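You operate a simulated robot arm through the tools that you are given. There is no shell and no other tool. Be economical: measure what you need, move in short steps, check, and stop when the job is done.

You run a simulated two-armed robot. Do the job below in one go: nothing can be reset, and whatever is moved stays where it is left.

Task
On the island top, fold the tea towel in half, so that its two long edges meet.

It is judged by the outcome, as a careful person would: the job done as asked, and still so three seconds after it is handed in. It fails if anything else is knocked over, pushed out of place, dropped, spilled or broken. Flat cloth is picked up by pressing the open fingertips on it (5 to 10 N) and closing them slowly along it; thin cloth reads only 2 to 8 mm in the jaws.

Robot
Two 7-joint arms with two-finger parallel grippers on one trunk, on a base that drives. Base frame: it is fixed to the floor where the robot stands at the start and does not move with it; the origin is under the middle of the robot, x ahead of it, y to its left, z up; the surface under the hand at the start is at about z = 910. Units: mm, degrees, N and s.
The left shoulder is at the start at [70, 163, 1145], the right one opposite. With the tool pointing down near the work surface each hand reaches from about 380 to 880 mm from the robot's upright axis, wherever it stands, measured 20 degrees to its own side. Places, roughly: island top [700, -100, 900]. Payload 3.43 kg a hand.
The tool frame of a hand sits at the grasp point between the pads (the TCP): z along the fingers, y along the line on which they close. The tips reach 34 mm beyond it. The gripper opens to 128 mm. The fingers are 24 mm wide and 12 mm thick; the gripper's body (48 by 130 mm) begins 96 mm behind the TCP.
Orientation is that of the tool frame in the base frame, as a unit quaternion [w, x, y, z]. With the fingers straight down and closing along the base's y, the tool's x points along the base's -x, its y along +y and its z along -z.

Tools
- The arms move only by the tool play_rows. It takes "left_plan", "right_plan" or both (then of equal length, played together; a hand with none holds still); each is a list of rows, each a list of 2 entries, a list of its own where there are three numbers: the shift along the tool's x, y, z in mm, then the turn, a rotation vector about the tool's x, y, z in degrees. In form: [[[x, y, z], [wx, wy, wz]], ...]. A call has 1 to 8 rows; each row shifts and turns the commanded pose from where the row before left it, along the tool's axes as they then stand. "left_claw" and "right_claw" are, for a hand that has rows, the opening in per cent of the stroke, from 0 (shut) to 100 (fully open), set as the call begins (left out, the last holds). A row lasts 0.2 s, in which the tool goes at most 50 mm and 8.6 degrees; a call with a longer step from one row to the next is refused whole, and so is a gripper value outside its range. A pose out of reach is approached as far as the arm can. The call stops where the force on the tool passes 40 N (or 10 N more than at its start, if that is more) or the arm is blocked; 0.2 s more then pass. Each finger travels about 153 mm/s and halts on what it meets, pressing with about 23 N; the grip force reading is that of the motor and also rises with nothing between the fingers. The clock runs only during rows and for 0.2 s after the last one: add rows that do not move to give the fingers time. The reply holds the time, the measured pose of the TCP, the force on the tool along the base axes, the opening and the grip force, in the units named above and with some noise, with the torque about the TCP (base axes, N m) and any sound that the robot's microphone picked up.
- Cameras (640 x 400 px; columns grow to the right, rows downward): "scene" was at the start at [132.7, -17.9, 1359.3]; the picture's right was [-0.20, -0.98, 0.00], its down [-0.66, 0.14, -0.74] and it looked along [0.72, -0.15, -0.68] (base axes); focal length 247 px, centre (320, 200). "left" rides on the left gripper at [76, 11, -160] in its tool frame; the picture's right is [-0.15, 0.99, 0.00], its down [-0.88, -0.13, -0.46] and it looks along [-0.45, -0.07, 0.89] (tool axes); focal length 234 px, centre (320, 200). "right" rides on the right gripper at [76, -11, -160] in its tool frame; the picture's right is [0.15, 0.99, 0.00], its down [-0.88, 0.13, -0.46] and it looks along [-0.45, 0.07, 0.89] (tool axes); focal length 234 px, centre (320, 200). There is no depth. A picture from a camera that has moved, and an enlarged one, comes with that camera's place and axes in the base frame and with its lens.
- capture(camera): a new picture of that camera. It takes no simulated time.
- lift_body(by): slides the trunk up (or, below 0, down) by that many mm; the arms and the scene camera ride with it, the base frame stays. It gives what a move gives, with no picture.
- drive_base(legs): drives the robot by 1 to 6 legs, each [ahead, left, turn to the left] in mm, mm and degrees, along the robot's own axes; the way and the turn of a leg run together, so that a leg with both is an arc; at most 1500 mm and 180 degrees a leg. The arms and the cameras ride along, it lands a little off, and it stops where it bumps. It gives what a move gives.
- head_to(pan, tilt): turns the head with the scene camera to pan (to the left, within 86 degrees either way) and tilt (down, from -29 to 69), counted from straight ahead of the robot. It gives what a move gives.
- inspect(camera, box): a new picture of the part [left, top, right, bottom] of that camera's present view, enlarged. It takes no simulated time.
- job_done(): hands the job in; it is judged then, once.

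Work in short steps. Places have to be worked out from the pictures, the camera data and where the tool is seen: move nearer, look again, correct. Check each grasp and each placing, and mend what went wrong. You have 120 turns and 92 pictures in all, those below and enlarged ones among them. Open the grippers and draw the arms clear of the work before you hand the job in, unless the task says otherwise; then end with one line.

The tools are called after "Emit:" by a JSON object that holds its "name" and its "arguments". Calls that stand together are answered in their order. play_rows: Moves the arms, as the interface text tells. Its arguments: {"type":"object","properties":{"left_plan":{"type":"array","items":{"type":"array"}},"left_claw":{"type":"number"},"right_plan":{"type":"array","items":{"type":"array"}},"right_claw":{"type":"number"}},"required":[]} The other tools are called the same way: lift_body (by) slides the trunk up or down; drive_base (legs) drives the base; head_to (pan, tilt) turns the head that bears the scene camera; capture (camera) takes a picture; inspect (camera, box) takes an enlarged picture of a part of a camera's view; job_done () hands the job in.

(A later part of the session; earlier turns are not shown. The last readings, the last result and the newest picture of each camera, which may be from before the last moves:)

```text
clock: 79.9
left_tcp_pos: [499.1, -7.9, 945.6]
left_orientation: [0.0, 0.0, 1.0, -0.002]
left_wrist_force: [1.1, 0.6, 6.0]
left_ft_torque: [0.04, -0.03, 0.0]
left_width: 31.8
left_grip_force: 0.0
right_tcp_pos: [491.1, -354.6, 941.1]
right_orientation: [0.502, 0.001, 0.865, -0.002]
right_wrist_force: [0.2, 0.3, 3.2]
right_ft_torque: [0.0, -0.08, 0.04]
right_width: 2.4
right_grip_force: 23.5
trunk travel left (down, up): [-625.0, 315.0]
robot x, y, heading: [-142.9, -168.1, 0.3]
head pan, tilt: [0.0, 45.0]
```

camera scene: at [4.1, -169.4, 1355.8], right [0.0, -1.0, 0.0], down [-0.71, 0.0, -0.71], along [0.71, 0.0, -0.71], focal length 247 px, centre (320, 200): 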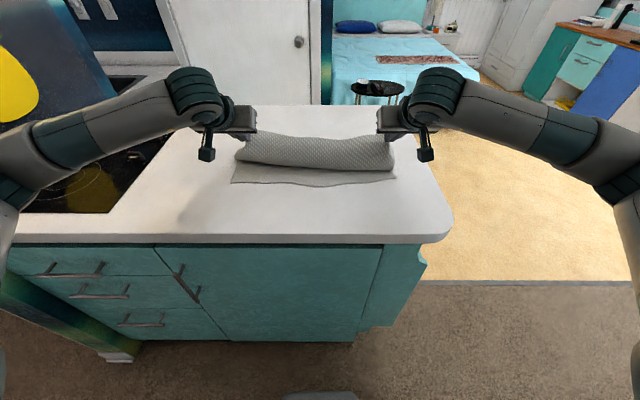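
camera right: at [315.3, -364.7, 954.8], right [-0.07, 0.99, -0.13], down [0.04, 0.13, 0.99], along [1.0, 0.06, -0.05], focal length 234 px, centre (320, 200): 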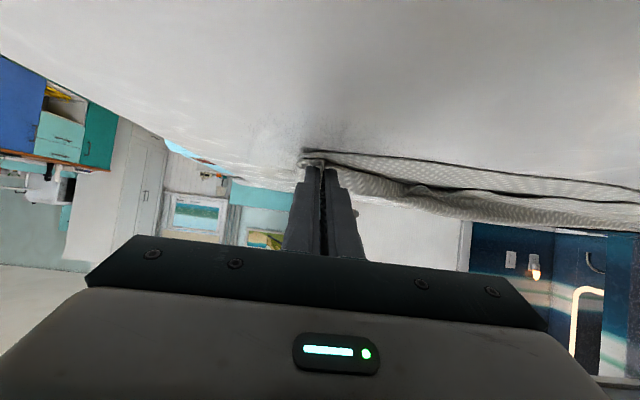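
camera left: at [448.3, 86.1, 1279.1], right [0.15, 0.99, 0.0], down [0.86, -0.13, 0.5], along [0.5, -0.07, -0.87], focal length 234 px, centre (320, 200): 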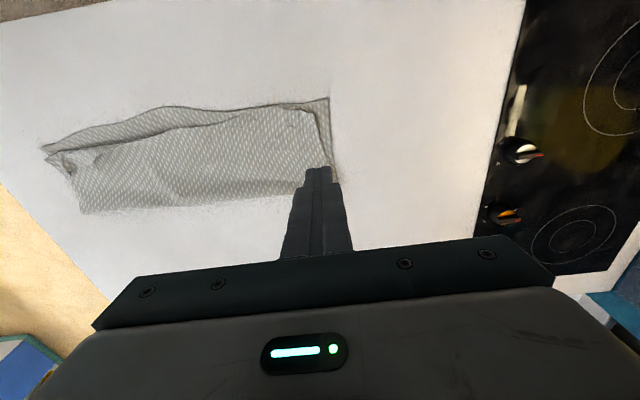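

Pressing at 6 N. I'll close in stages and lift a little.

Emit:
{"name": "play_rows", "arguments": {"left_plan": [[[0, 0, 0], [0, 0, 0]], [[0, 0, 0], [0, 0, 0]]], "left_claw": 18}}

Emit:
{"name": "play_rows", "arguments": {"left_plan": [[[0, 0, 0], [0, 0, 0]], [[0, 0, 0], [0, 0, 0]]], "left_claw": 12}}

Emit:
{"name": "play_rows", "arguments": {"left_plan": [[[0, 0, 0], [0, 0, 0]], [[0, 0, 0], [0, 0, 0]]], "left_claw": 6}}

Emit:
{"name": "play_rows", "arguments": {"left_plan": [[[0, 0, 0], [0, 0, 0]], [[0, 0, 0], [0, 0, 0]], [[0, 0, 0], [0, 0, 0]]], "left_claw": 0}}

Emit:
{"name": "play_rows", "arguments": {"left_plan": [[[0, 0, -10], [0, 0, 0]], [[0, 0, -15], [0, 0, 0]], [[0, 0, -15], [0, 0, 0]], [[0, 0, 0], [0, 0, 0]]]}}

Emit:
{"name": "inspect", "arguments": {"camera": "scene", "box": [220, 110, 420, 235]}}

```text
clock: 80.5
left_tcp_pos: [499.4, -9.8, 946.6]
left_orientation: [0.0, 0.0, 1.0, -0.002]
left_wrist_force: [0.9, 0.7, 7.5]
left_ft_torque: [0.01, -0.01, 0.01]
left_width: 22.2
left_grip_force: 0.0
right_tcp_pos: [491.4, -354.4, 940.5]
right_orientation: [0.502, 0.001, 0.865, -0.001]
right_wrist_force: [0.1, -0.5, 2.8]
right_ft_torque: [0.03, -0.07, 0.03]
right_width: 2.4
right_grip_force: 23.3
trunk travel left (down, up): [-625.0, 315.0]
robot x, y, heading: [-144.3, -168.8, 0.1]
head pan, tilt: [0.0, 45.0]
```

```text
clock: 81.1
left_tcp_pos: [500.3, -8.1, 945.1]
left_orientation: [-0.001, 0.0, 1.0, -0.001]
left_wrist_force: [0.4, -0.2, 8.2]
left_ft_torque: [0.05, 0.01, -0.02]
left_width: 14.5
left_grip_force: 0.2
right_tcp_pos: [490.1, -354.3, 942.9]
right_orientation: [0.502, 0.001, 0.865, -0.002]
right_wrist_force: [0.4, 0.3, 2.8]
right_ft_torque: [0.01, -0.07, 0.04]
right_width: 2.3
right_grip_force: 22.7
trunk travel left (down, up): [-625.0, 315.0]
robot x, y, heading: [-142.1, -170.4, 0.3]
head pan, tilt: [0.0, 45.0]
```

```text
clock: 81.7
left_tcp_pos: [498.3, -8.5, 946.1]
left_orientation: [0.0, 0.0, 1.0, -0.002]
left_wrist_force: [-0.6, -0.6, 9.4]
left_ft_torque: [0.04, 0.04, 0.03]
left_width: 7.1
left_grip_force: 0.1
right_tcp_pos: [491.2, -354.3, 940.3]
right_orientation: [0.502, 0.001, 0.865, -0.001]
right_wrist_force: [0.6, 0.7, 2.6]
right_ft_torque: [0.0, -0.04, 0.02]
right_width: 2.5
right_grip_force: 23.2
trunk travel left (down, up): [-625.0, 315.0]
robot x, y, heading: [-143.9, -169.2, 0.2]
head pan, tilt: [0.0, 45.0]
```

```text
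clock: 82.5
left_tcp_pos: [499.7, -7.7, 945.7]
left_orientation: [0.0, 0.0, 1.0, 0.0]
left_wrist_force: [0.5, 0.2, 9.8]
left_ft_torque: [0.05, 0.02, 0.03]
left_width: 2.3
left_grip_force: 23.5
right_tcp_pos: [490.1, -355.1, 941.1]
right_orientation: [0.501, 0.001, 0.865, -0.001]
right_wrist_force: [0.0, -0.4, 1.3]
right_ft_torque: [0.03, -0.07, 0.04]
right_width: 2.4
right_grip_force: 23.7
trunk travel left (down, up): [-625.0, 315.0]
robot x, y, heading: [-140.0, -172.2, -0.0]
head pan, tilt: [0.0, 45.0]
```

```text
clock: 83.5
left_tcp_pos: [499.0, -9.7, 984.4]
left_orientation: [-0.001, 0.0, 1.0, -0.002]
left_wrist_force: [-0.6, -0.3, 0.3]
left_ft_torque: [-0.02, 0.02, -0.02]
left_width: 2.4
left_grip_force: 22.7
right_tcp_pos: [491.7, -354.5, 940.8]
right_orientation: [0.501, 0.001, 0.865, -0.001]
right_wrist_force: [-0.1, 0.0, 3.9]
right_ft_torque: [-0.02, -0.08, 0.0]
right_width: 2.4
right_grip_force: 22.8
trunk travel left (down, up): [-625.0, 315.0]
robot x, y, heading: [-143.1, -168.1, 0.3]
head pan, tilt: [0.0, 45.0]
```

```text
3.20 times, centred on (320, 172) of scene
camera zoom: at [-9.5, -169.4, 1355.8], right [0.0, -1.0, 0.0], down [-0.71, 0.0, -0.71], along [0.71, 0.0, -0.71], focal length 792 px, centre (320, 288)
```

zoom: 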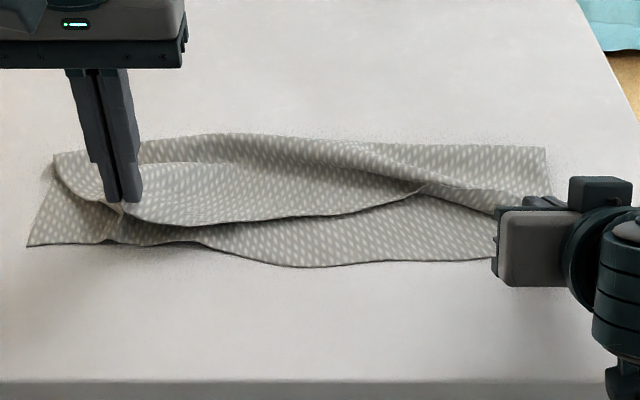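

There seems to be a tent below the left fingers, so the bottom layer may be caught too. I'll check closely.

Emit:
{"name": "inspect", "arguments": {"camera": "left", "box": [200, 60, 440, 210]}}

```text
2.67 times, centred on (320, 135) of left
camera zoom: at [422.9, 2.9, 1143.8], right [0.15, 0.99, 0.0], down [0.88, -0.13, 0.46], along [0.45, -0.07, -0.89], focal length 624 px, centre (320, 373)
```

zoom: 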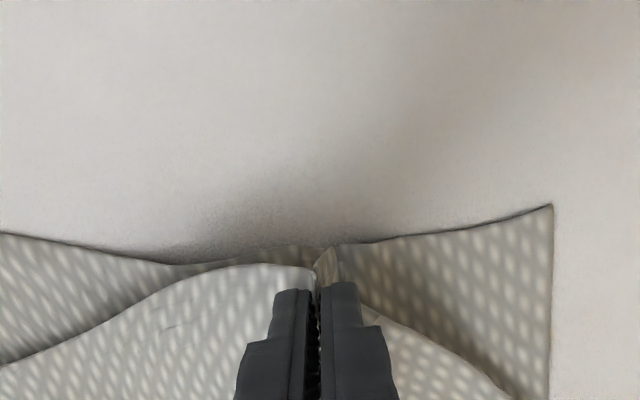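

It looks like the top corner only. I'll raise both hands together to the vertical position and check.

Emit:
{"name": "play_rows", "arguments": {"left_plan": [[[-16, 2, -10], [0, 0, 0]], [[-18, 2, -10], [0, 0, 0]], [[-18, 2, -8], [0, 0, 0]], [[-18, 2, -7], [0, 0, 0]], [[-19, 2, -6], [0, 0, 0]], [[-19, 2, -6], [0, 0, 0]], [[-19, 2, -5], [0, 0, 0]], [[-19, 2, -5], [0, 0, 0]]], "right_plan": [[[-20.4, 0, 10.4], [0, 7.5, 0]], [[-21.6, 0, 7.6], [0, 7.5, 0]], [[-22.4, 0, 4.8], [0, 7.5, 0]], [[-22.8, 0, 1.8], [0, 7.5, 0]], [[-22.9, 0, -1.2], [0, 7.5, 0]], [[-22.5, 0, -4.2], [0, 7.5, 0]], [[-21.7, 0, -7.1], [0, 7.5, 0]], [[-20.6, 0, -9.9], [0, 7.5, 0]]]}}

Emit:
{"name": "inspect", "arguments": {"camera": "scene", "box": [200, 90, 440, 240]}}

```text
clock: 85.3
left_tcp_pos: [646.4, 9.2, 1041.8]
left_orientation: [0.0, 0.0, 1.0, -0.002]
left_wrist_force: [0.6, -0.7, -0.8]
left_ft_torque: [-0.03, -0.02, 0.0]
left_width: 2.4
left_grip_force: 23.0
right_tcp_pos: [642.3, -353.1, 1047.0]
right_orientation: [0.023, 0.0, 1.0, -0.001]
right_wrist_force: [0.5, -0.1, -0.3]
right_ft_torque: [0.01, 0.03, 0.01]
right_width: 2.5
right_grip_force: 22.9
trunk travel left (down, up): [-625.0, 315.0]
robot x, y, heading: [-140.8, -167.0, -0.0]
head pan, tilt: [0.0, 45.0]
```

```text
2.67 times, centred on (320, 165) of scene
camera zoom: at [-7.9, -168.3, 1355.5], right [0.0, -1.0, 0.0], down [-0.71, 0.0, -0.71], along [0.71, 0.0, -0.71], focal length 660 px, centre (320, 293)
```

zoom: 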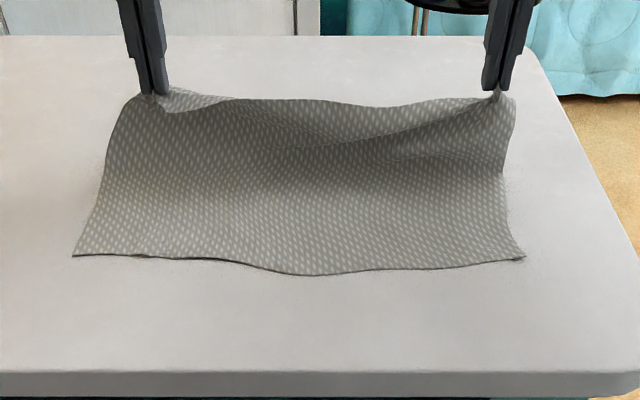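

Only the top layer is held, and the near edge is square at x≈490. I'll spread the left hand outward until the edge is lightly taut.

Emit:
{"name": "play_rows", "arguments": {"left_plan": [[[-4, 9, 0], [0, 0, 0]], [[-4, 9, 0], [0, 0, 0]], [[-4, 8, 0], [0, 0, 0]], [[-3, 7, 0], [0, 0, 0]], [[0, 5, 0], [0, 0, 0]], [[0, 0, 0], [0, 0, 0]]], "right_plan": [[[-4, 0, 1], [0, 2.6, 0]], [[-4, 0, 1], [0, 0, 0]], [[-4, 0, 1], [0, 0, 0]], [[-4, 0, 1], [0, 0, 0]], [[-3, 0, 1], [0, 0, 0]], [[0, 0, 0], [0, 0, 0]]]}}

Emit:
{"name": "inspect", "arguments": {"camera": "scene", "box": [200, 90, 440, 240]}}

```text
clock: 86.7
left_tcp_pos: [660.5, 46.5, 1043.7]
left_orientation: [0.0, 0.001, 1.0, -0.002]
left_wrist_force: [-1.4, -13.4, 0.3]
left_ft_torque: [-0.43, 0.01, -0.12]
left_width: 2.5
left_grip_force: 22.6
right_tcp_pos: [659.6, -353.4, 1043.1]
right_orientation: [0.001, 0.001, 1.0, 0.001]
right_wrist_force: [0.6, 12.9, -0.3]
right_ft_torque: [0.41, -0.01, -0.18]
right_width: 2.8
right_grip_force: 23.2
trunk travel left (down, up): [-625.0, 315.0]
robot x, y, heading: [-143.5, -167.3, 0.1]
head pan, tilt: [0.0, 45.0]
```

```text
2.67 times, centred on (320, 165) of scene
camera zoom: at [-9.0, -169.7, 1355.7], right [0.0, -1.0, 0.0], down [-0.71, 0.0, -0.71], along [0.71, 0.0, -0.71], focal length 660 px, centre (320, 293)
```

zoom: 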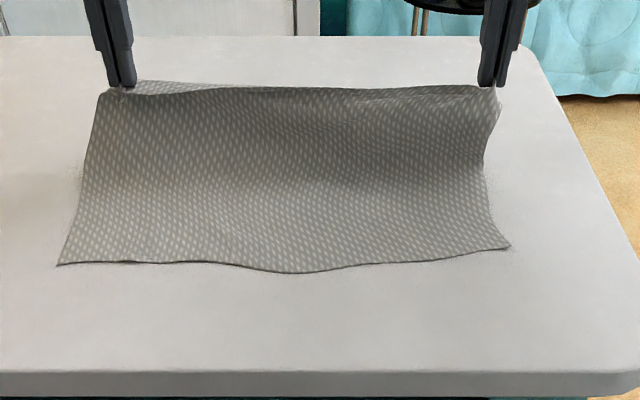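

The tension is too high at 13 N and it turned the bottom slightly, with the left corner at x≈478 and the right at 506. I'll relax and shift both hands +y to line up the corners, then back the base up, which also starts the fold.

Emit:
{"name": "play_rows", "arguments": {"left_plan": [[[0, 3, 0], [0, 0, 0]], [[0, 3, 0], [0, 0, 0]], [[0, 3, 0], [0, 0, 0]], [[0, 2, 0], [0, 0, 0]]], "right_plan": [[[0, 6, 0], [0, 0, 0]], [[0, 4, 0], [0, 0, 0]], [[0, 4, 0], [0, 0, 0]], [[0, 2, 0], [0, 0, 0]]]}}

Emit:
{"name": "drive_base", "arguments": {"legs": [[-42, 0, 0]]}}

Emit:
{"name": "inspect", "arguments": {"camera": "scene", "box": [200, 80, 440, 230]}}

```text
clock: 87.7
left_tcp_pos: [660.9, 59.3, 1041.5]
left_orientation: [-0.001, 0.001, 1.0, -0.002]
left_wrist_force: [-0.9, -9.9, -0.7]
left_ft_torque: [-0.39, 0.04, -0.09]
left_width: 2.4
left_grip_force: 22.7
right_tcp_pos: [659.4, -338.8, 1043.5]
right_orientation: [0.0, 0.002, 1.0, 0.0]
right_wrist_force: [1.6, 9.5, -1.2]
right_ft_torque: [0.38, -0.03, -0.2]
right_width: 2.8
right_grip_force: 23.5
trunk travel left (down, up): [-625.0, 315.0]
robot x, y, heading: [-144.2, -169.7, 0.1]
head pan, tilt: [0.0, 45.0]
```

```text
clock: 88.5
left_tcp_pos: [620.9, 57.6, 1040.3]
left_orientation: [-0.002, 0.0, 1.0, -0.002]
left_wrist_force: [0.0, -10.8, -0.7]
left_ft_torque: [-0.37, 0.03, -0.05]
left_width: 2.3
left_grip_force: 22.6
right_tcp_pos: [618.8, -338.4, 1041.7]
right_orientation: [-0.001, 0.001, 1.0, 0.0]
right_wrist_force: [0.9, 10.2, -0.9]
right_ft_torque: [0.4, -0.03, -0.15]
right_width: 3.1
right_grip_force: 23.5
trunk travel left (down, up): [-625.0, 315.0]
robot x, y, heading: [-186.4, -169.3, 0.0]
head pan, tilt: [0.0, 45.0]
```

```text
2.67 times, centred on (320, 155) of scene
camera zoom: at [-48.3, -169.4, 1355.2], right [0.0, -1.0, 0.0], down [-0.71, 0.0, -0.71], along [0.71, 0.0, -0.71], focal length 660 px, centre (320, 320)
```

zoom: 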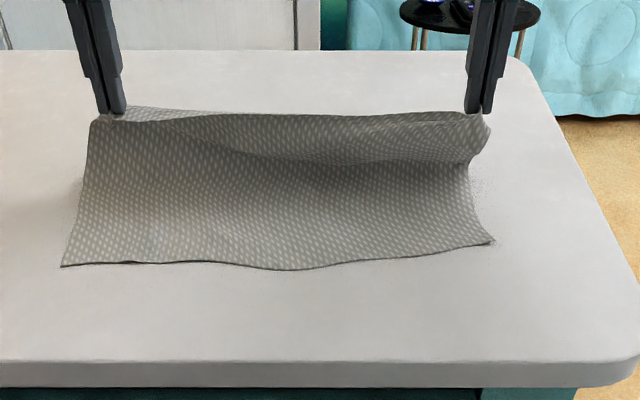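

The cloth is well spread. Now the diagonal descent, with each hand on its own line: left ending at x≈490, right at ≈531.

Emit:
{"name": "play_rows", "arguments": {"left_plan": [[[16, 0.6, 0], [0, -5, 0]], [[15.9, 0.6, -1.4], [0, -5, 0]], [[15.6, 0.6, 10.1], [0, -4.5, 0]], [[16.4, 0.6, 8.9], [0, -4.5, 0]], [[17, 0.6, 7], [0, -5, 0]], [[17.5, 0.6, 5.5], [0, -5, 0]], [[17.7, 0.6, 3.8], [0, -5.5, 0]], [[18, 0.6, 2], [0, -5.5, 0]]], "right_plan": [[[0, 0.8, 5.5], [0, -5, 0]], [[0.5, 0.8, 5.5], [0, -5, 0]], [[14.1, 0.8, 8.9], [0, -4.5, 0]], [[14.8, 0.8, 7.9], [0, -4.5, 0]], [[15.3, 0.8, 6.2], [0, -5, 0]], [[15.8, 0.8, 4.8], [0, -5, 0]], [[16, 0.8, 3.4], [0, -5.5, 0]], [[16.2, 0.8, 1.75], [0, -5.5, 0]]]}}

Emit:
{"name": "play_rows", "arguments": {"left_plan": [[[15.6, 0.6, -0.7], [0, -6, 0]], [[15.4, 0.6, -2.4], [0, -6, 0]], [[9.9, 0.6, -3.8], [0, -5, 0]], [[7.5, 0.6, -4.6], [0, -5, 0]], [[0, 0, 0], [0, 0, 0]]], "right_plan": [[[14.2, 0.8, -0.5], [0, -6, 0]], [[14, 0.8, -2.1], [0, -6, 0]], [[9, 0.8, -3.3], [0, -5, 0]], [[6, 0.8, -4.1], [0, -5, 0]], [[0, 0, 0], [0, 0, 0]]]}}

Emit:
{"name": "inspect", "arguments": {"camera": "scene", "box": [200, 80, 440, 230]}}

```text
clock: 90.3
left_tcp_pos: [503.7, 61.4, 970.4]
left_orientation: [0.343, 0.0, 0.939, -0.002]
left_wrist_force: [1.4, -8.1, -1.2]
left_ft_torque: [-0.18, 0.0, -0.21]
left_width: 2.3
left_grip_force: 22.5
right_tcp_pos: [542.0, -331.9, 966.2]
right_orientation: [0.344, 0.0, 0.939, 0.0]
right_wrist_force: [0.2, 7.6, 0.0]
right_ft_torque: [0.29, 0.04, 0.09]
right_width: 2.6
right_grip_force: 22.8
trunk travel left (down, up): [-625.0, 315.0]
robot x, y, heading: [-181.4, -169.7, -0.2]
head pan, tilt: [0.0, 45.0]
```

```text
clock: 91.5
left_tcp_pos: [464.0, 63.6, 942.6]
left_orientation: [0.496, 0.0, 0.868, -0.001]
left_wrist_force: [1.0, -8.3, -0.2]
left_ft_torque: [-0.1, 0.04, -0.3]
left_width: 2.3
left_grip_force: 23.5
left hand out of reach, approached as far as the arm can: row 4
right_tcp_pos: [507.5, -328.4, 941.8]
right_orientation: [0.517, 0.002, 0.856, -0.001]
right_wrist_force: [-0.5, 8.4, 2.9]
right_ft_torque: [0.26, -0.07, 0.21]
right_width: 2.8
right_grip_force: 22.6
trunk travel left (down, up): [-625.0, 315.0]
robot x, y, heading: [-183.2, -169.7, 0.0]
head pan, tilt: [0.0, 45.0]
```

```text
2.67 times, centred on (320, 155) of scene
camera zoom: at [-51.2, -169.7, 1355.8], right [0.0, -1.0, 0.0], down [-0.71, 0.0, -0.71], along [0.71, 0.0, -0.71], focal length 660 px, centre (320, 320)
```

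zoom: 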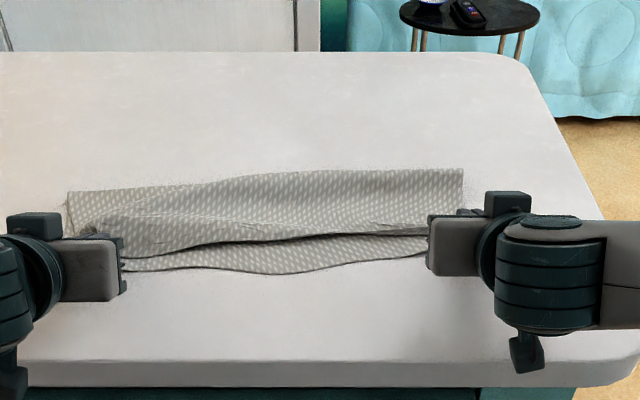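

The edge is laid across the near edge. I'll relax the y tension, release, back out and look.

Emit:
{"name": "play_rows", "arguments": {"left_plan": [[[0, -3, 0], [0, 0, 0]], [[0, -2, 0], [0, 0, 0]], [[0, 0, 0], [0, 0, 0]]], "right_plan": [[[0, 3, 0], [0, 0, 0]], [[0, 2, 0], [0, 0, 0]], [[0, 0, 0], [0, 0, 0]]]}}

Emit:
{"name": "play_rows", "arguments": {"left_plan": [[[0, 0, 0], [0, 0, 0]], [[0, 0, 0], [0, 0, 0]], [[-8, 0, -4], [0, 0, 0]], [[-17, 0, -10], [0, 0, 0]], [[-34, 0, -20], [0, 0, 0]], [[-34, 0, -20], [0, 8, 0]], [[-34, 0, -20], [0, 8, 0]], [[0, 0, 0], [0, 8, 0]]], "right_plan": [[[0, 0, 0], [0, 0, 0]], [[0, 0, 0], [0, 0, 0]], [[-8, 0, -4], [0, 0, 0]], [[-17, 0, -10], [0, 0, 0]], [[-34, 0, -20], [0, 0, 0]], [[-34, 0, -20], [0, 8, 0]], [[-34, 0, -20], [0, 8, 0]], [[0, 0, 0], [0, 8, 0]]], "left_claw": 15, "right_claw": 15}}

Emit:
{"name": "play_rows", "arguments": {"left_plan": [[[-20, 0, 0], [0, 8, 0]], [[-20, 0, 0], [0, 8, 0]], [[-20, 0, 0], [0, 8, 0]], [[-20, 0, 0], [0, 8, 0]], [[0, 0, 0], [0, 3.5, 0]]], "right_plan": [[[-20, 0, 0], [0, 8, 0]], [[-20, 0, 0], [0, 8, 0]], [[-20, 0, 0], [0, 8, 0]], [[-20, 0, 0], [0, 8, 0]], [[0, 0, 0], [0, 6.3, 0]]], "left_claw": 0, "right_claw": 0}}

Emit:
{"name": "inspect", "arguments": {"camera": "scene", "box": [200, 80, 440, 230]}}

```text
clock: 92.3
left_tcp_pos: [467.2, 79.8, 948.8]
left_orientation: [0.512, 0.0, 0.859, -0.002]
left_wrist_force: [0.1, -16.2, -0.6]
left_ft_torque: [-0.2, 0.07, -0.59]
left_width: 2.5
left_grip_force: 22.8
left hand out of reach, approached as far as the arm can: row 1
right_tcp_pos: [505.5, -322.5, 941.7]
right_orientation: [0.516, 0.001, 0.857, -0.001]
right_wrist_force: [-0.4, 16.0, 3.1]
right_ft_torque: [0.46, -0.04, 0.38]
right_width: 3.1
right_grip_force: 23.2
trunk travel left (down, up): [-625.0, 315.0]
robot x, y, heading: [-180.5, -166.6, 0.1]
head pan, tilt: [0.0, 45.0]
```

```text
clock: 94.2
left_tcp_pos: [466.6, 79.6, 1093.7]
left_orientation: [0.324, 0.0, 0.946, -0.001]
left_wrist_force: [0.6, -0.6, -0.8]
left_ft_torque: [0.0, 0.01, 0.01]
left_width: 19.1
left_grip_force: 0.2
right_tcp_pos: [506.6, -324.0, 1087.3]
right_orientation: [0.325, 0.0, 0.946, 0.0]
right_wrist_force: [0.6, 0.3, -0.2]
right_ft_torque: [-0.05, 0.03, 0.01]
right_width: 19.5
right_grip_force: 0.1
trunk travel left (down, up): [-625.0, 315.0]
robot x, y, heading: [-183.4, -167.3, -0.2]
head pan, tilt: [0.0, 45.0]
```

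```text
clock: 95.3
left_tcp_pos: [538.6, 79.2, 1129.1]
left_orientation: [0.022, 0.0, 1.0, -0.002]
left_wrist_force: [-0.1, 0.2, 0.3]
left_ft_torque: [-0.07, 0.01, -0.04]
left_width: 0.1
left_grip_force: 23.5
right_tcp_pos: [575.8, -322.8, 1122.6]
right_orientation: [-0.002, 0.001, 1.0, 0.0]
right_wrist_force: [1.4, -0.6, -0.2]
right_ft_torque: [0.01, 0.0, 0.01]
right_width: 0.1
right_grip_force: 22.8
trunk travel left (down, up): [-625.0, 315.0]
robot x, y, heading: [-183.7, -167.6, 0.2]
head pan, tilt: [0.0, 45.0]
```

```text
2.67 times, centred on (320, 155) of scene
camera zoom: at [-51.3, -168.7, 1355.8], right [0.0, -1.0, 0.0], down [-0.71, 0.0, -0.71], along [0.71, 0.0, -0.71], focal length 660 px, centre (320, 320)
```

zoom: 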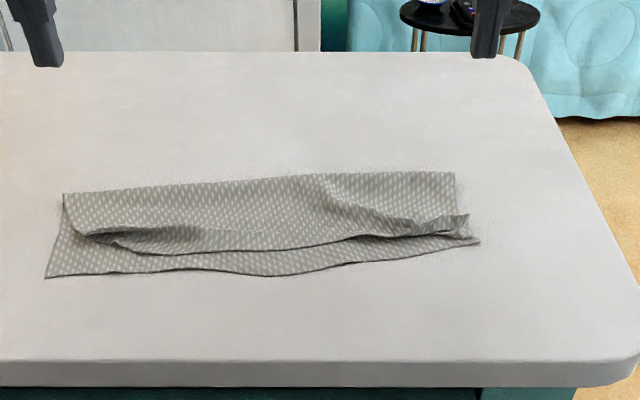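

Small turned-up portions remain at the left and right. I'll get one overhead close-up.

Emit:
{"name": "inspect", "arguments": {"camera": "left", "box": [30, 60, 350, 260]}}

```text
2.00 times, centred on (190, 160) of left
camera zoom: at [455.5, 91.6, 1284.3], right [0.15, 0.99, 0.0], down [0.86, -0.13, 0.49], along [0.49, -0.07, -0.87], focal length 468 px, centre (580, 280)
```

zoom: 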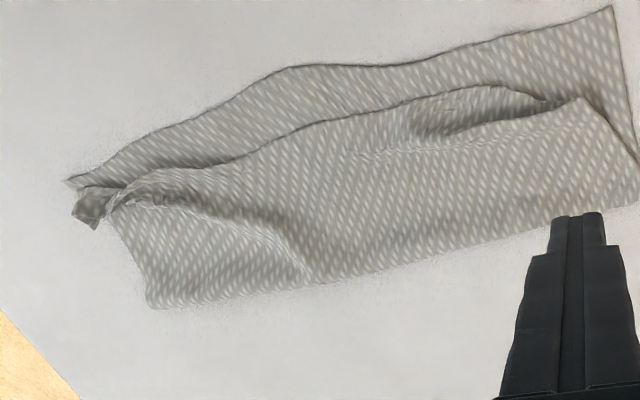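

I need a sharper look at the left corner to see which way it is turned.

Emit:
{"name": "inspect", "arguments": {"camera": "left", "box": [220, 85, 350, 166]}}

```text
4.92 times, centred on (285, 126) of left
camera zoom: at [455.5, 91.6, 1284.3], right [0.15, 0.99, 0.0], down [0.86, -0.13, 0.49], along [0.49, -0.07, -0.87], focal length 1153 px, centre (492, 567)
```

zoom: 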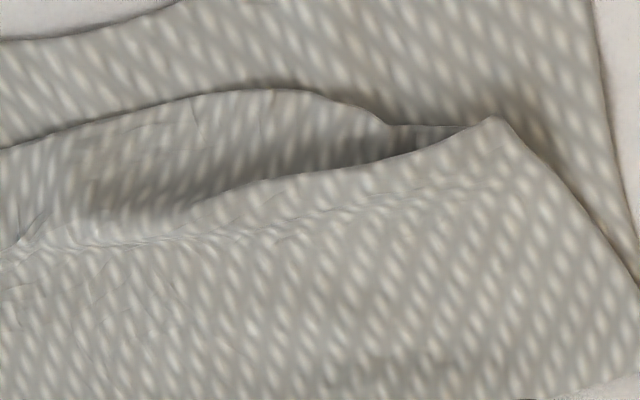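

It's a pleat: the edge strip lies flat, but the corner runs under a ridge of slack because the top layer is skewed about 40 mm. I'll anchor the right corner with the right hand and drag the left edge strip outward with closed fingertips pressing lightly.

Emit:
{"name": "play_rows", "arguments": {"left_plan": [[[7, -14, 35], [0, 2.5, 0]], [[7, -14, 35], [0, 0, 0]], [[7, -14, 35], [0, 0, 0]], [[7, -14, 35], [0, 0, 0]], [[6, -13, 30], [0, 0, 0]], [[0, 0, 4], [0, 0, 0]], [[0, 0, 2], [0, 0, 0]], [[0, 0, 0], [0, 0, 0]]], "right_plan": [[[7, 1, 34], [0, 0, 0]], [[7, 1, 34], [0, 0, 0]], [[7, 1, 34], [0, 0, 0]], [[7, 1, 34], [0, 0, 0]], [[7, 1, 28], [0, 0, 0]], [[0, 0, 4], [0, 0, 0]], [[0, 0, 2], [0, 0, 0]], [[0, 0, 0], [0, 0, 0]]], "left_claw": 0, "right_claw": 0}}

Emit:
{"name": "play_rows", "arguments": {"left_plan": [[[0, 0, 1], [0, 0, 0]], [[0, 0, 0], [0, 0, 0]]], "right_plan": [[[0, 0, 1.5], [0, 0, 0]], [[0, 0, 0], [0, 0, 0]]]}}

```text
clock: 97.2
left_tcp_pos: [506.0, 10.1, 951.8]
left_orientation: [-0.001, 0.0, 1.0, -0.002]
left_wrist_force: [0.2, 0.2, -1.0]
left_ft_torque: [0.01, -0.01, 0.04]
left_width: 0.0
left_grip_force: 23.0
right_tcp_pos: [540.1, -319.4, 952.5]
right_orientation: [-0.002, 0.002, 1.0, 0.001]
right_wrist_force: [-0.1, -0.1, 0.0]
right_ft_torque: [0.0, 0.01, 0.01]
right_width: 0.1
right_grip_force: 23.4
trunk travel left (down, up): [-625.0, 315.0]
robot x, y, heading: [-184.5, -166.4, 0.3]
head pan, tilt: [0.0, 45.0]
```

```text
clock: 97.8
left_tcp_pos: [505.6, 10.1, 950.5]
left_orientation: [-0.001, 0.0, 1.0, -0.001]
left_wrist_force: [0.1, -0.6, 0.1]
left_ft_torque: [0.0, -0.01, 0.01]
left_width: 0.0
left_grip_force: 22.9
right_tcp_pos: [539.6, -319.1, 950.6]
right_orientation: [-0.001, 0.002, 1.0, 0.0]
right_wrist_force: [0.3, 0.9, 0.8]
right_ft_torque: [0.01, 0.0, -0.04]
right_width: 0.1
right_grip_force: 23.0
trunk travel left (down, up): [-625.0, 315.0]
robot x, y, heading: [-185.6, -168.2, 0.1]
head pan, tilt: [0.0, 45.0]
```

Just above contact. I'll go down a few more millimetres.

Emit:
{"name": "play_rows", "arguments": {"left_plan": [[[0, 0, 2], [0, 0, 0]], [[0, 0, 1], [0, 0, 0]], [[0, 0, 0], [0, 0, 0]]], "right_plan": [[[0, 0, 2], [0, 0, 0]], [[0, 0, 1.5], [0, 0, 0]], [[0, 0, 0], [0, 0, 0]]]}}

Emit:
{"name": "play_rows", "arguments": {"left_plan": [[[0, 0, 0.8], [0, 0, 0]], [[0, 0, 0], [0, 0, 0]]], "right_plan": [[[0, 0, 1], [0, 0, 0]], [[0, 0, 0], [0, 0, 0]]]}}

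```text
clock: 98.5
left_tcp_pos: [505.9, 10.4, 949.8]
left_orientation: [0.0, 0.0, 1.0, -0.002]
left_wrist_force: [-0.3, -0.2, 1.2]
left_ft_torque: [0.04, 0.02, 0.02]
left_width: 0.0
left_grip_force: 23.2
right_tcp_pos: [542.1, -317.9, 949.0]
right_orientation: [-0.001, 0.002, 1.0, 0.0]
right_wrist_force: [-0.7, 0.6, 7.2]
right_ft_torque: [-0.04, 0.08, -0.01]
right_width: 0.0
right_grip_force: 23.0
trunk travel left (down, up): [-625.0, 315.0]
robot x, y, heading: [-183.0, -170.0, 0.2]
head pan, tilt: [0.0, 45.0]
```

```text
clock: 99.2
left_tcp_pos: [505.4, 10.4, 949.2]
left_orientation: [0.0, -0.001, 1.0, -0.002]
left_wrist_force: [-0.5, 0.0, -0.7]
left_ft_torque: [0.01, 0.01, -0.03]
left_width: 0.1
left_grip_force: 22.8
right_tcp_pos: [540.2, -319.0, 947.6]
right_orientation: [-0.001, 0.002, 1.0, 0.0]
right_wrist_force: [0.8, -2.2, 15.1]
right_ft_torque: [-0.18, 0.13, 0.05]
right_width: 0.0
right_grip_force: 23.0
trunk travel left (down, up): [-625.0, 315.0]
robot x, y, heading: [-183.4, -171.6, -0.1]
head pan, tilt: [0.0, 45.0]
```

The right hand is anchored at 15 N. I'll press the left down to about 5 N.

Emit:
{"name": "play_rows", "arguments": {"left_plan": [[[0, 0, 1.5], [0, 0, 0]], [[0, 0, 0], [0, 0, 0]]]}}

Emit:
{"name": "play_rows", "arguments": {"left_plan": [[[0, 0, 0.8], [0, 0, 0]], [[0, 0, 0], [0, 0, 0]]]}}

```text
clock: 99.8
left_tcp_pos: [504.5, 10.2, 948.3]
left_orientation: [0.0, 0.0, 1.0, -0.002]
left_wrist_force: [-0.3, 0.1, -0.1]
left_ft_torque: [-0.03, 0.03, 0.0]
left_width: 0.0
left_grip_force: 22.8
right_tcp_pos: [540.2, -318.0, 948.1]
right_orientation: [-0.001, 0.001, 1.0, 0.0]
right_wrist_force: [3.4, -3.2, 18.7]
right_ft_torque: [-0.19, 0.09, 0.05]
right_width: 0.0
right_grip_force: 22.9
trunk travel left (down, up): [-625.0, 315.0]
robot x, y, heading: [-186.5, -170.1, 0.1]
head pan, tilt: [0.0, 45.0]
```

```text
clock: 100.3
left_tcp_pos: [505.5, 10.6, 947.9]
left_orientation: [0.0, 0.0, 1.0, -0.003]
left_wrist_force: [0.1, -0.1, 0.6]
left_ft_torque: [0.0, 0.0, 0.01]
left_width: 0.0
left_grip_force: 23.1
right_tcp_pos: [539.7, -318.3, 948.5]
right_orientation: [-0.001, 0.002, 1.0, 0.0]
right_wrist_force: [3.9, -2.4, 20.9]
right_ft_torque: [-0.19, 0.11, 0.05]
right_width: 0.2
right_grip_force: 23.2
trunk travel left (down, up): [-625.0, 315.0]
robot x, y, heading: [-185.7, -168.4, 0.4]
head pan, tilt: [0.0, 45.0]
```

Emit:
{"name": "play_rows", "arguments": {"left_plan": [[[0, 0, 1.2], [0, 0, 0]], [[0, 0, 0], [0, 0, 0]]], "right_plan": [[[0, 0, -0.8], [0, 0, 0]], [[0, 0, 0], [0, 0, 0]]]}}

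Emit:
{"name": "play_rows", "arguments": {"left_plan": [[[0, 0, 0.8], [0, 0, 0]], [[0, 0, 0], [0, 0, 0]]]}}

```text
clock: 101.0
left_tcp_pos: [504.4, 10.6, 946.5]
left_orientation: [0.001, 0.0, 1.0, -0.001]
left_wrist_force: [1.1, 1.0, 2.4]
left_ft_torque: [-0.01, -0.03, 0.04]
left_width: 0.1
left_grip_force: 22.9
right_tcp_pos: [539.9, -319.1, 948.2]
right_orientation: [-0.001, 0.001, 1.0, 0.001]
right_wrist_force: [3.2, -0.6, 17.2]
right_ft_torque: [-0.14, 0.06, 0.07]
right_width: 0.0
right_grip_force: 23.3
trunk travel left (down, up): [-625.0, 315.0]
robot x, y, heading: [-185.0, -171.2, -0.0]
head pan, tilt: [0.0, 45.0]
```

```text
clock: 101.5
left_tcp_pos: [504.5, 9.3, 947.2]
left_orientation: [0.002, 0.0, 1.0, -0.002]
left_wrist_force: [1.3, 0.5, 9.4]
left_ft_torque: [0.01, -0.07, -0.02]
left_width: 0.0
left_grip_force: 22.9
right_tcp_pos: [539.7, -318.2, 948.3]
right_orientation: [-0.001, 0.002, 1.0, 0.0]
right_wrist_force: [3.0, -0.4, 13.0]
right_ft_torque: [-0.06, 0.03, 0.02]
right_width: 0.0
right_grip_force: 22.6
trunk travel left (down, up): [-625.0, 315.0]
robot x, y, heading: [-183.3, -167.8, -0.2]
head pan, tilt: [0.0, 45.0]
```

Left is at 9 N and right at 13 N. Now I'll drag the strip slowly outward by (-20, +32) and look.

Emit:
{"name": "play_rows", "arguments": {"left_plan": [[[3, 4.5, -0.2], [0, 0, 0]], [[3, 4.5, 0], [0, 0, 0]], [[3, 4.5, 0], [0, 0, 0]], [[3, 4.5, 0], [0, 0, 0]], [[3, 4.5, 0], [0, 0, 0]], [[3, 4.5, 0], [0, 0, 0]], [[2, 4.5, 0], [0, 0, 0]], [[0, 0, 0], [0, 0, 0]]]}}

Emit:
{"name": "inspect", "arguments": {"camera": "left", "box": [120, 30, 440, 230]}}

```text
clock: 103.3
left_tcp_pos: [483.3, 41.8, 946.9]
left_orientation: [-0.001, -0.001, 1.0, -0.002]
left_wrist_force: [1.9, -5.3, 8.5]
left_ft_torque: [-0.22, -0.03, 0.07]
left_width: 0.0
left_grip_force: 22.9
right_tcp_pos: [539.0, -319.0, 948.3]
right_orientation: [-0.001, 0.001, 1.0, 0.0]
right_wrist_force: [-0.2, 4.3, 11.6]
right_ft_torque: [0.08, 0.13, -0.03]
right_width: 0.0
right_grip_force: 22.9
trunk travel left (down, up): [-625.0, 315.0]
robot x, y, heading: [-179.1, -172.5, 0.2]
head pan, tilt: [0.0, 45.0]
```

```text
2.00 times, centred on (280, 130) of left
camera zoom: at [407.3, 53.1, 1104.1], right [0.15, 0.99, 0.0], down [0.88, -0.13, 0.46], along [0.45, -0.07, -0.89], focal length 468 px, centre (400, 340)
```

zoom: 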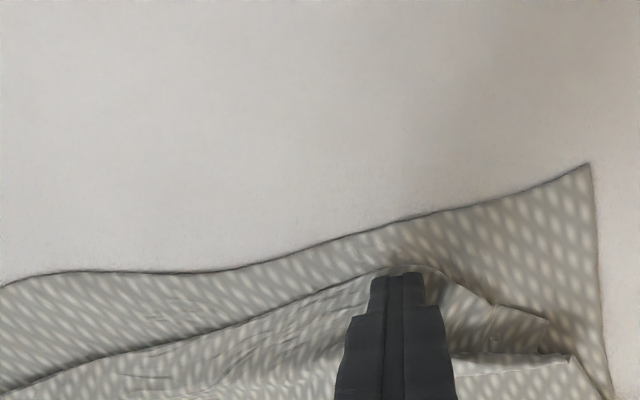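

Dragging works: the middle edge moved out and the corner is emerging at about (516,106). I'll lift, place the fingertip on that corner strip, and drag it toward the robot.

Emit:
{"name": "play_rows", "arguments": {"left_plan": [[[0, 0, -15], [0, 0, 0]], [[-11, 22, 0], [0, 0, 0]], [[-12, 22, 0], [0, 0, 0]], [[0, 0, 8], [0, 0, 0]], [[0, 0, 4], [0, 0, 0]], [[0, 0, 2], [0, 0, 0]], [[0, 0, 0], [0, 0, 0]]]}}

Emit:
{"name": "play_rows", "arguments": {"left_plan": [[[0, 0, 1], [0, 0, 0]], [[0, 0, 0.5], [0, 0, 0]], [[0, 0, 0], [0, 0, 0]]]}}

```text
clock: 105.0
left_tcp_pos: [506.7, 86.0, 946.9]
left_orientation: [0.001, -0.001, 1.0, -0.002]
left_wrist_force: [0.8, 0.1, 2.9]
left_ft_torque: [0.03, 0.0, 0.01]
left_width: 0.0
left_grip_force: 22.5
right_tcp_pos: [539.4, -317.6, 948.0]
right_orientation: [-0.001, 0.001, 1.0, -0.001]
right_wrist_force: [-1.3, 0.7, 12.8]
right_ft_torque: [-0.05, 0.16, -0.02]
right_width: 0.1
right_grip_force: 22.9
trunk travel left (down, up): [-625.0, 315.0]
robot x, y, heading: [-186.1, -167.3, 0.0]
head pan, tilt: [0.0, 45.0]
```

```text
clock: 105.8
left_tcp_pos: [507.2, 84.6, 945.7]
left_orientation: [0.001, -0.001, 1.0, -0.001]
left_wrist_force: [1.9, 2.8, 12.8]
left_ft_torque: [0.12, -0.04, -0.03]
left_width: 0.1
left_grip_force: 22.9
right_tcp_pos: [539.9, -319.1, 948.4]
right_orientation: [-0.001, 0.002, 1.0, 0.0]
right_wrist_force: [1.2, -0.2, 9.5]
right_ft_torque: [-0.03, 0.11, 0.02]
right_width: 0.1
right_grip_force: 22.6
trunk travel left (down, up): [-625.0, 315.0]
robot x, y, heading: [-184.8, -170.2, 0.4]
head pan, tilt: [0.0, 45.0]
```

I'll ease slightly and drag the corner toward the robot by (-42, +10).

Emit:
{"name": "play_rows", "arguments": {"left_plan": [[[5, 1.5, -0.6], [0, 0, 0]], [[6, 1.5, 0], [0, 0, 0]], [[6, 1.5, 0], [0, 0, 0]], [[6, 1.5, 0], [0, 0, 0]], [[6, 1.5, 0], [0, 0, 0]], [[6, 1.5, 0], [0, 0, 0]], [[6, 1, 0], [0, 0, 0]], [[0, 0, 0], [0, 0, 0]]]}}

Emit:
{"name": "play_rows", "arguments": {"left_plan": [[[0, 0, -20], [0, 0, 0]], [[-5, 0, -40], [0, 0, 0]], [[-10, 0, -45], [0, 0, 0]], [[-10, 0, -45], [0, 0, 0]]]}}

Emit:
{"name": "inspect", "arguments": {"camera": "left", "box": [30, 30, 382, 250]}}

```text
clock: 107.5
left_tcp_pos: [467.7, 94.8, 945.4]
left_orientation: [0.0, 0.0, 1.0, -0.002]
left_wrist_force: [4.8, -5.2, 15.0]
left_ft_torque: [-0.15, -0.08, 0.0]
left_width: 0.1
left_grip_force: 23.0
right_tcp_pos: [538.9, -319.5, 949.0]
right_orientation: [-0.001, 0.0, 1.0, 0.0]
right_wrist_force: [0.4, 4.1, 10.2]
right_ft_torque: [0.09, 0.1, -0.08]
right_width: 0.2
right_grip_force: 23.0
trunk travel left (down, up): [-625.0, 315.0]
robot x, y, heading: [-184.8, -170.4, 0.2]
head pan, tilt: [0.0, 45.0]
```

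```text
clock: 108.5
left_tcp_pos: [490.6, 96.7, 1095.6]
left_orientation: [0.0, 0.0, 1.0, -0.001]
left_wrist_force: [0.5, -0.3, -0.6]
left_ft_torque: [0.0, 0.0, 0.0]
left_width: 0.2
left_grip_force: 23.2
right_tcp_pos: [539.6, -319.6, 947.5]
right_orientation: [-0.001, 0.001, 1.0, -0.001]
right_wrist_force: [-0.8, 0.4, 13.8]
right_ft_torque: [-0.02, 0.17, -0.04]
right_width: 0.0
right_grip_force: 23.2
trunk travel left (down, up): [-625.0, 315.0]
robot x, y, heading: [-186.0, -170.0, 0.2]
head pan, tilt: [0.0, 45.0]
```

```text
1.82 times, centred on (206, 140) of left
camera zoom: at [413.8, 108.9, 1253.7], right [0.15, 0.99, 0.0], down [0.88, -0.13, 0.46], along [0.45, -0.07, -0.89], focal length 426 px, centre (527, 309)
```

zoom: 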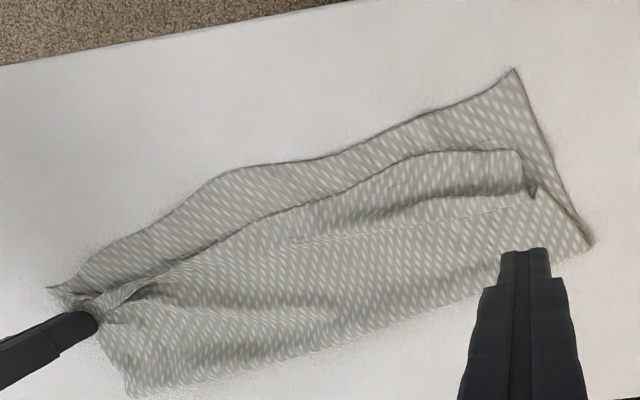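

The pleat is nearly gone, but the bottom-left was dragged too. The top-left corner now lies at (452,100), correctly oriented, and the bottom corner is at (398,100). I'll pinch the top corner, lift it off the bottom and carry it about 50 mm toward the robot.

Emit:
{"name": "play_rows", "arguments": {"left_plan": [[[7.5, -5.5, 35], [0, 0, 0]], [[7.5, -5.5, 35], [0, 0, 0]], [[7.5, -5.5, 35], [0, 0, 0]], [[7.5, -5.5, 35], [0, 0, 0]], [[0, 0, 5], [0, 0, 0]], [[0, 0, 2], [0, 0, 0]], [[0, 0, 0], [0, 0, 0]]], "left_claw": 25}}

Emit:
{"name": "play_rows", "arguments": {"left_plan": [[[0, 0, 1.2], [0, 0, 0]], [[0, 0, 0], [0, 0, 0]]]}}

```text
clock: 110.2
left_tcp_pos: [461.0, 73.2, 948.2]
left_orientation: [0.0, 0.0, 1.0, -0.001]
left_wrist_force: [0.6, -0.1, 0.9]
left_ft_torque: [0.04, 0.01, -0.01]
left_width: 32.0
left_grip_force: 0.0
right_tcp_pos: [539.8, -319.1, 948.9]
right_orientation: [0.0, 0.002, 1.0, -0.001]
right_wrist_force: [-1.4, -1.0, 14.8]
right_ft_torque: [-0.07, 0.22, 0.0]
right_width: 0.0
right_grip_force: 23.0
trunk travel left (down, up): [-625.0, 315.0]
robot x, y, heading: [-184.2, -165.3, -0.1]
head pan, tilt: [0.0, 45.0]
```

```text
clock: 110.8
left_tcp_pos: [461.3, 73.1, 947.7]
left_orientation: [0.0, 0.0, 1.0, -0.002]
left_wrist_force: [-0.4, 0.1, -0.4]
left_ft_torque: [0.03, 0.01, -0.01]
left_width: 32.0
left_grip_force: 0.1
right_tcp_pos: [539.3, -318.7, 949.0]
right_orientation: [-0.001, 0.002, 1.0, 0.0]
right_wrist_force: [-1.1, 0.1, 13.6]
right_ft_torque: [-0.08, 0.17, 0.04]
right_width: 0.0
right_grip_force: 22.7
trunk travel left (down, up): [-625.0, 315.0]
robot x, y, heading: [-185.2, -167.2, 0.3]
head pan, tilt: [0.0, 45.0]
```

Almost touching. A little further down.

Emit:
{"name": "play_rows", "arguments": {"left_plan": [[[0, 0, 1.2], [0, 0, 0]], [[0, 0, 0.6], [0, 0, 0]], [[0, 0, 0], [0, 0, 0]]]}}

Emit:
{"name": "play_rows", "arguments": {"left_plan": [[[0, 0, 0.5], [0, 0, 0]], [[0, 0, 0], [0, 0, 0]]]}}

```text
clock: 111.5
left_tcp_pos: [461.5, 73.7, 946.1]
left_orientation: [0.001, 0.0, 1.0, -0.002]
left_wrist_force: [-0.8, -0.9, 4.5]
left_ft_torque: [0.03, 0.05, -0.02]
left_width: 32.0
left_grip_force: 0.0
right_tcp_pos: [540.4, -318.5, 948.4]
right_orientation: [-0.002, 0.001, 1.0, 0.0]
right_wrist_force: [1.2, -0.3, 12.2]
right_ft_torque: [-0.03, 0.09, -0.05]
right_width: 0.1
right_grip_force: 23.0
trunk travel left (down, up): [-625.0, 315.0]
robot x, y, heading: [-184.4, -170.6, 0.2]
head pan, tilt: [0.0, 45.0]
```

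```text
clock: 112.2
left_tcp_pos: [462.6, 73.3, 946.0]
left_orientation: [0.001, 0.0, 1.0, -0.002]
left_wrist_force: [-0.4, 0.5, 13.0]
left_ft_torque: [0.01, 0.01, -0.02]
left_width: 31.9
left_grip_force: 0.0
right_tcp_pos: [539.7, -318.7, 948.0]
right_orientation: [0.0, 0.002, 1.0, 0.0]
right_wrist_force: [1.5, 0.7, 9.5]
right_ft_torque: [0.02, 0.06, 0.02]
right_width: 0.4
right_grip_force: 22.9
trunk travel left (down, up): [-625.0, 315.0]
robot x, y, heading: [-181.3, -166.4, 0.0]
head pan, tilt: [0.0, 45.0]
```

I'll ease to about 6 N, close in stages, lift 25 mm and look.

Emit:
{"name": "play_rows", "arguments": {"left_plan": [[[0, 0, -0.7], [0, 0, 0]], [[0, 0, 0], [0, 0, 0]]], "left_claw": 19}}

Emit:
{"name": "play_rows", "arguments": {"left_plan": [[[0, 0, 0], [0, 0, 0]], [[0, 0, 0], [0, 0, 0]]], "left_claw": 12}}

Emit:
{"name": "play_rows", "arguments": {"left_plan": [[[0, 0, 0], [0, 0, 0]], [[0, 0, 0], [0, 0, 0]]], "left_claw": 6}}

Emit:
{"name": "play_rows", "arguments": {"left_plan": [[[0, 0, 0], [0, 0, 0]], [[0, 0, 0], [0, 0, 0]], [[0, 0, 0], [0, 0, 0]]], "left_claw": 0}}

Emit:
{"name": "play_rows", "arguments": {"left_plan": [[[0, 0, -10], [0, 0, 0]], [[0, 0, -15], [0, 0, 0]], [[0, 0, 0], [0, 0, 0]]]}}

Emit:
{"name": "inspect", "arguments": {"camera": "left", "box": [120, 30, 440, 230]}}

```text
clock: 112.8
left_tcp_pos: [460.9, 73.0, 944.9]
left_orientation: [0.001, 0.0, 1.0, -0.002]
left_wrist_force: [1.4, -0.5, 11.9]
left_ft_torque: [-0.02, 0.03, 0.01]
left_width: 23.5
left_grip_force: 0.0
right_tcp_pos: [539.6, -319.2, 948.9]
right_orientation: [-0.001, 0.002, 1.0, 0.0]
right_wrist_force: [1.3, 1.1, 9.2]
right_ft_torque: [-0.02, 0.09, -0.02]
right_width: 0.0
right_grip_force: 23.1
trunk travel left (down, up): [-625.0, 315.0]
robot x, y, heading: [-185.1, -166.3, -0.4]
head pan, tilt: [0.0, 45.0]
```

```text
clock: 113.3
left_tcp_pos: [461.8, 74.3, 946.7]
left_orientation: [0.001, 0.0, 1.0, -0.002]
left_wrist_force: [1.0, -1.3, 12.7]
left_ft_torque: [-0.06, 0.01, -0.02]
left_width: 15.0
left_grip_force: 0.0
right_tcp_pos: [540.0, -319.3, 949.0]
right_orientation: [-0.001, 0.002, 1.0, 0.0]
right_wrist_force: [1.7, 1.7, 9.3]
right_ft_torque: [0.03, 0.08, 0.01]
right_width: 0.1
right_grip_force: 23.5
trunk travel left (down, up): [-625.0, 315.0]
robot x, y, heading: [-182.9, -169.4, 0.1]
head pan, tilt: [0.0, 45.0]
```

```text
clock: 114.0
left_tcp_pos: [461.8, 74.9, 946.1]
left_orientation: [0.0, 0.001, 1.0, -0.002]
left_wrist_force: [0.4, -2.1, 14.2]
left_ft_torque: [-0.08, -0.01, 0.01]
left_width: 8.9
left_grip_force: 0.2
right_tcp_pos: [539.7, -318.9, 947.8]
right_orientation: [0.0, 0.002, 1.0, 0.0]
right_wrist_force: [1.2, 2.4, 8.8]
right_ft_torque: [0.05, 0.05, -0.01]
right_width: 0.0
right_grip_force: 22.6
trunk travel left (down, up): [-625.0, 315.0]
robot x, y, heading: [-183.5, -170.1, 0.2]
head pan, tilt: [0.0, 45.0]
```

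```text
clock: 114.8
left_tcp_pos: [462.0, 73.5, 946.6]
left_orientation: [0.001, 0.001, 1.0, -0.001]
left_wrist_force: [-0.2, -3.1, 13.2]
left_ft_torque: [-0.1, -0.01, 0.04]
left_width: 6.8
left_grip_force: 23.8
right_tcp_pos: [537.8, -318.5, 948.8]
right_orientation: [-0.001, 0.001, 1.0, -0.001]
right_wrist_force: [1.2, 2.1, 8.5]
right_ft_torque: [0.08, 0.06, -0.04]
right_width: 0.3
right_grip_force: 23.0
trunk travel left (down, up): [-625.0, 315.0]
robot x, y, heading: [-185.5, -169.8, 0.2]
head pan, tilt: [0.0, 45.0]
```

```text
clock: 115.5
left_tcp_pos: [461.7, 73.9, 969.2]
left_orientation: [0.0, 0.0, 1.0, -0.003]
left_wrist_force: [-1.4, -1.3, 0.5]
left_ft_torque: [-0.03, -0.01, -0.01]
left_width: 6.3
left_grip_force: 22.8
right_tcp_pos: [539.6, -318.6, 948.3]
right_orientation: [0.0, 0.002, 1.0, 0.0]
right_wrist_force: [-2.0, 0.7, 12.9]
right_ft_torque: [-0.03, 0.2, -0.03]
right_width: 0.1
right_grip_force: 22.6
trunk travel left (down, up): [-625.0, 315.0]
robot x, y, heading: [-182.1, -169.0, -0.1]
head pan, tilt: [0.0, 45.0]
```

```text
2.00 times, centred on (280, 130) of left
camera zoom: at [384.5, 86.4, 1128.1], right [0.15, 0.99, 0.0], down [0.88, -0.13, 0.46], along [0.45, -0.07, -0.89], focal length 468 px, centre (400, 340)
```

zoom: 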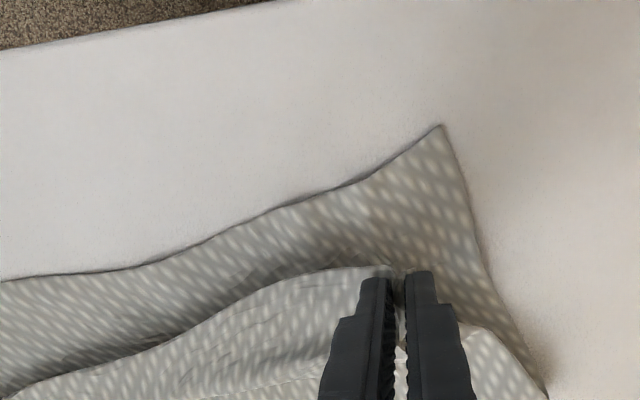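

The top corner is held (6.5 mm, several gathers) and the bottom lies flat. I'll carry it 52 mm toward the robot and lower it.

Emit:
{"name": "play_rows", "arguments": {"left_plan": [[[4, 0, -8], [0, 0, 0]], [[12, 1, 0], [0, 0, 0]], [[12, 1, 0], [0, 0, 0]], [[12, 1, 0], [0, 0, 0]], [[12, 1, 4], [0, 0, 0]], [[2, 0, 10], [0, 0, 0]], [[0, 0, 10], [0, 0, 0]], [[0, 0, 0], [0, 0, 0]]]}}

Emit:
{"name": "inspect", "arguments": {"camera": "scene", "box": [180, 100, 460, 275]}}

```text
clock: 117.3
left_tcp_pos: [407.9, 77.3, 954.7]
left_orientation: [0.0, 0.0, 1.0, -0.002]
left_wrist_force: [2.4, -5.8, 0.4]
left_ft_torque: [-0.26, -0.08, 0.0]
left_width: 6.6
left_grip_force: 23.6
right_tcp_pos: [539.4, -318.4, 947.7]
right_orientation: [-0.001, 0.001, 1.0, 0.001]
right_wrist_force: [-2.3, 4.6, 14.8]
right_ft_torque: [0.12, 0.26, -0.04]
right_width: 0.0
right_grip_force: 23.4
trunk travel left (down, up): [-625.0, 315.0]
robot x, y, heading: [-181.7, -166.8, -0.1]
head pan, tilt: [0.0, 45.0]
```

```text
2.29 times, centred on (320, 188) of scene
camera zoom: at [-52.8, -169.5, 1356.0], right [0.0, -1.0, 0.0], down [-0.71, 0.0, -0.71], along [0.71, 0.0, -0.71], focal length 565 px, centre (320, 229)
```

zoom: 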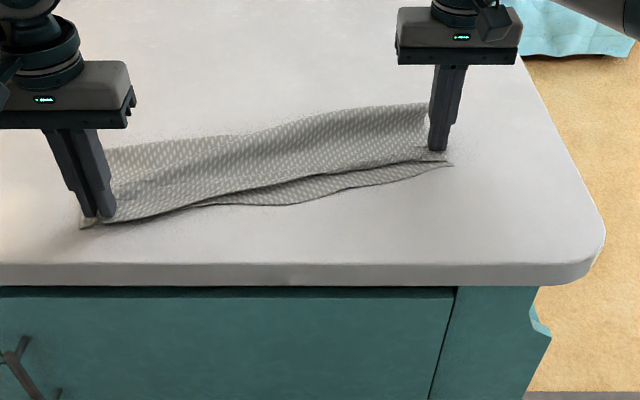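

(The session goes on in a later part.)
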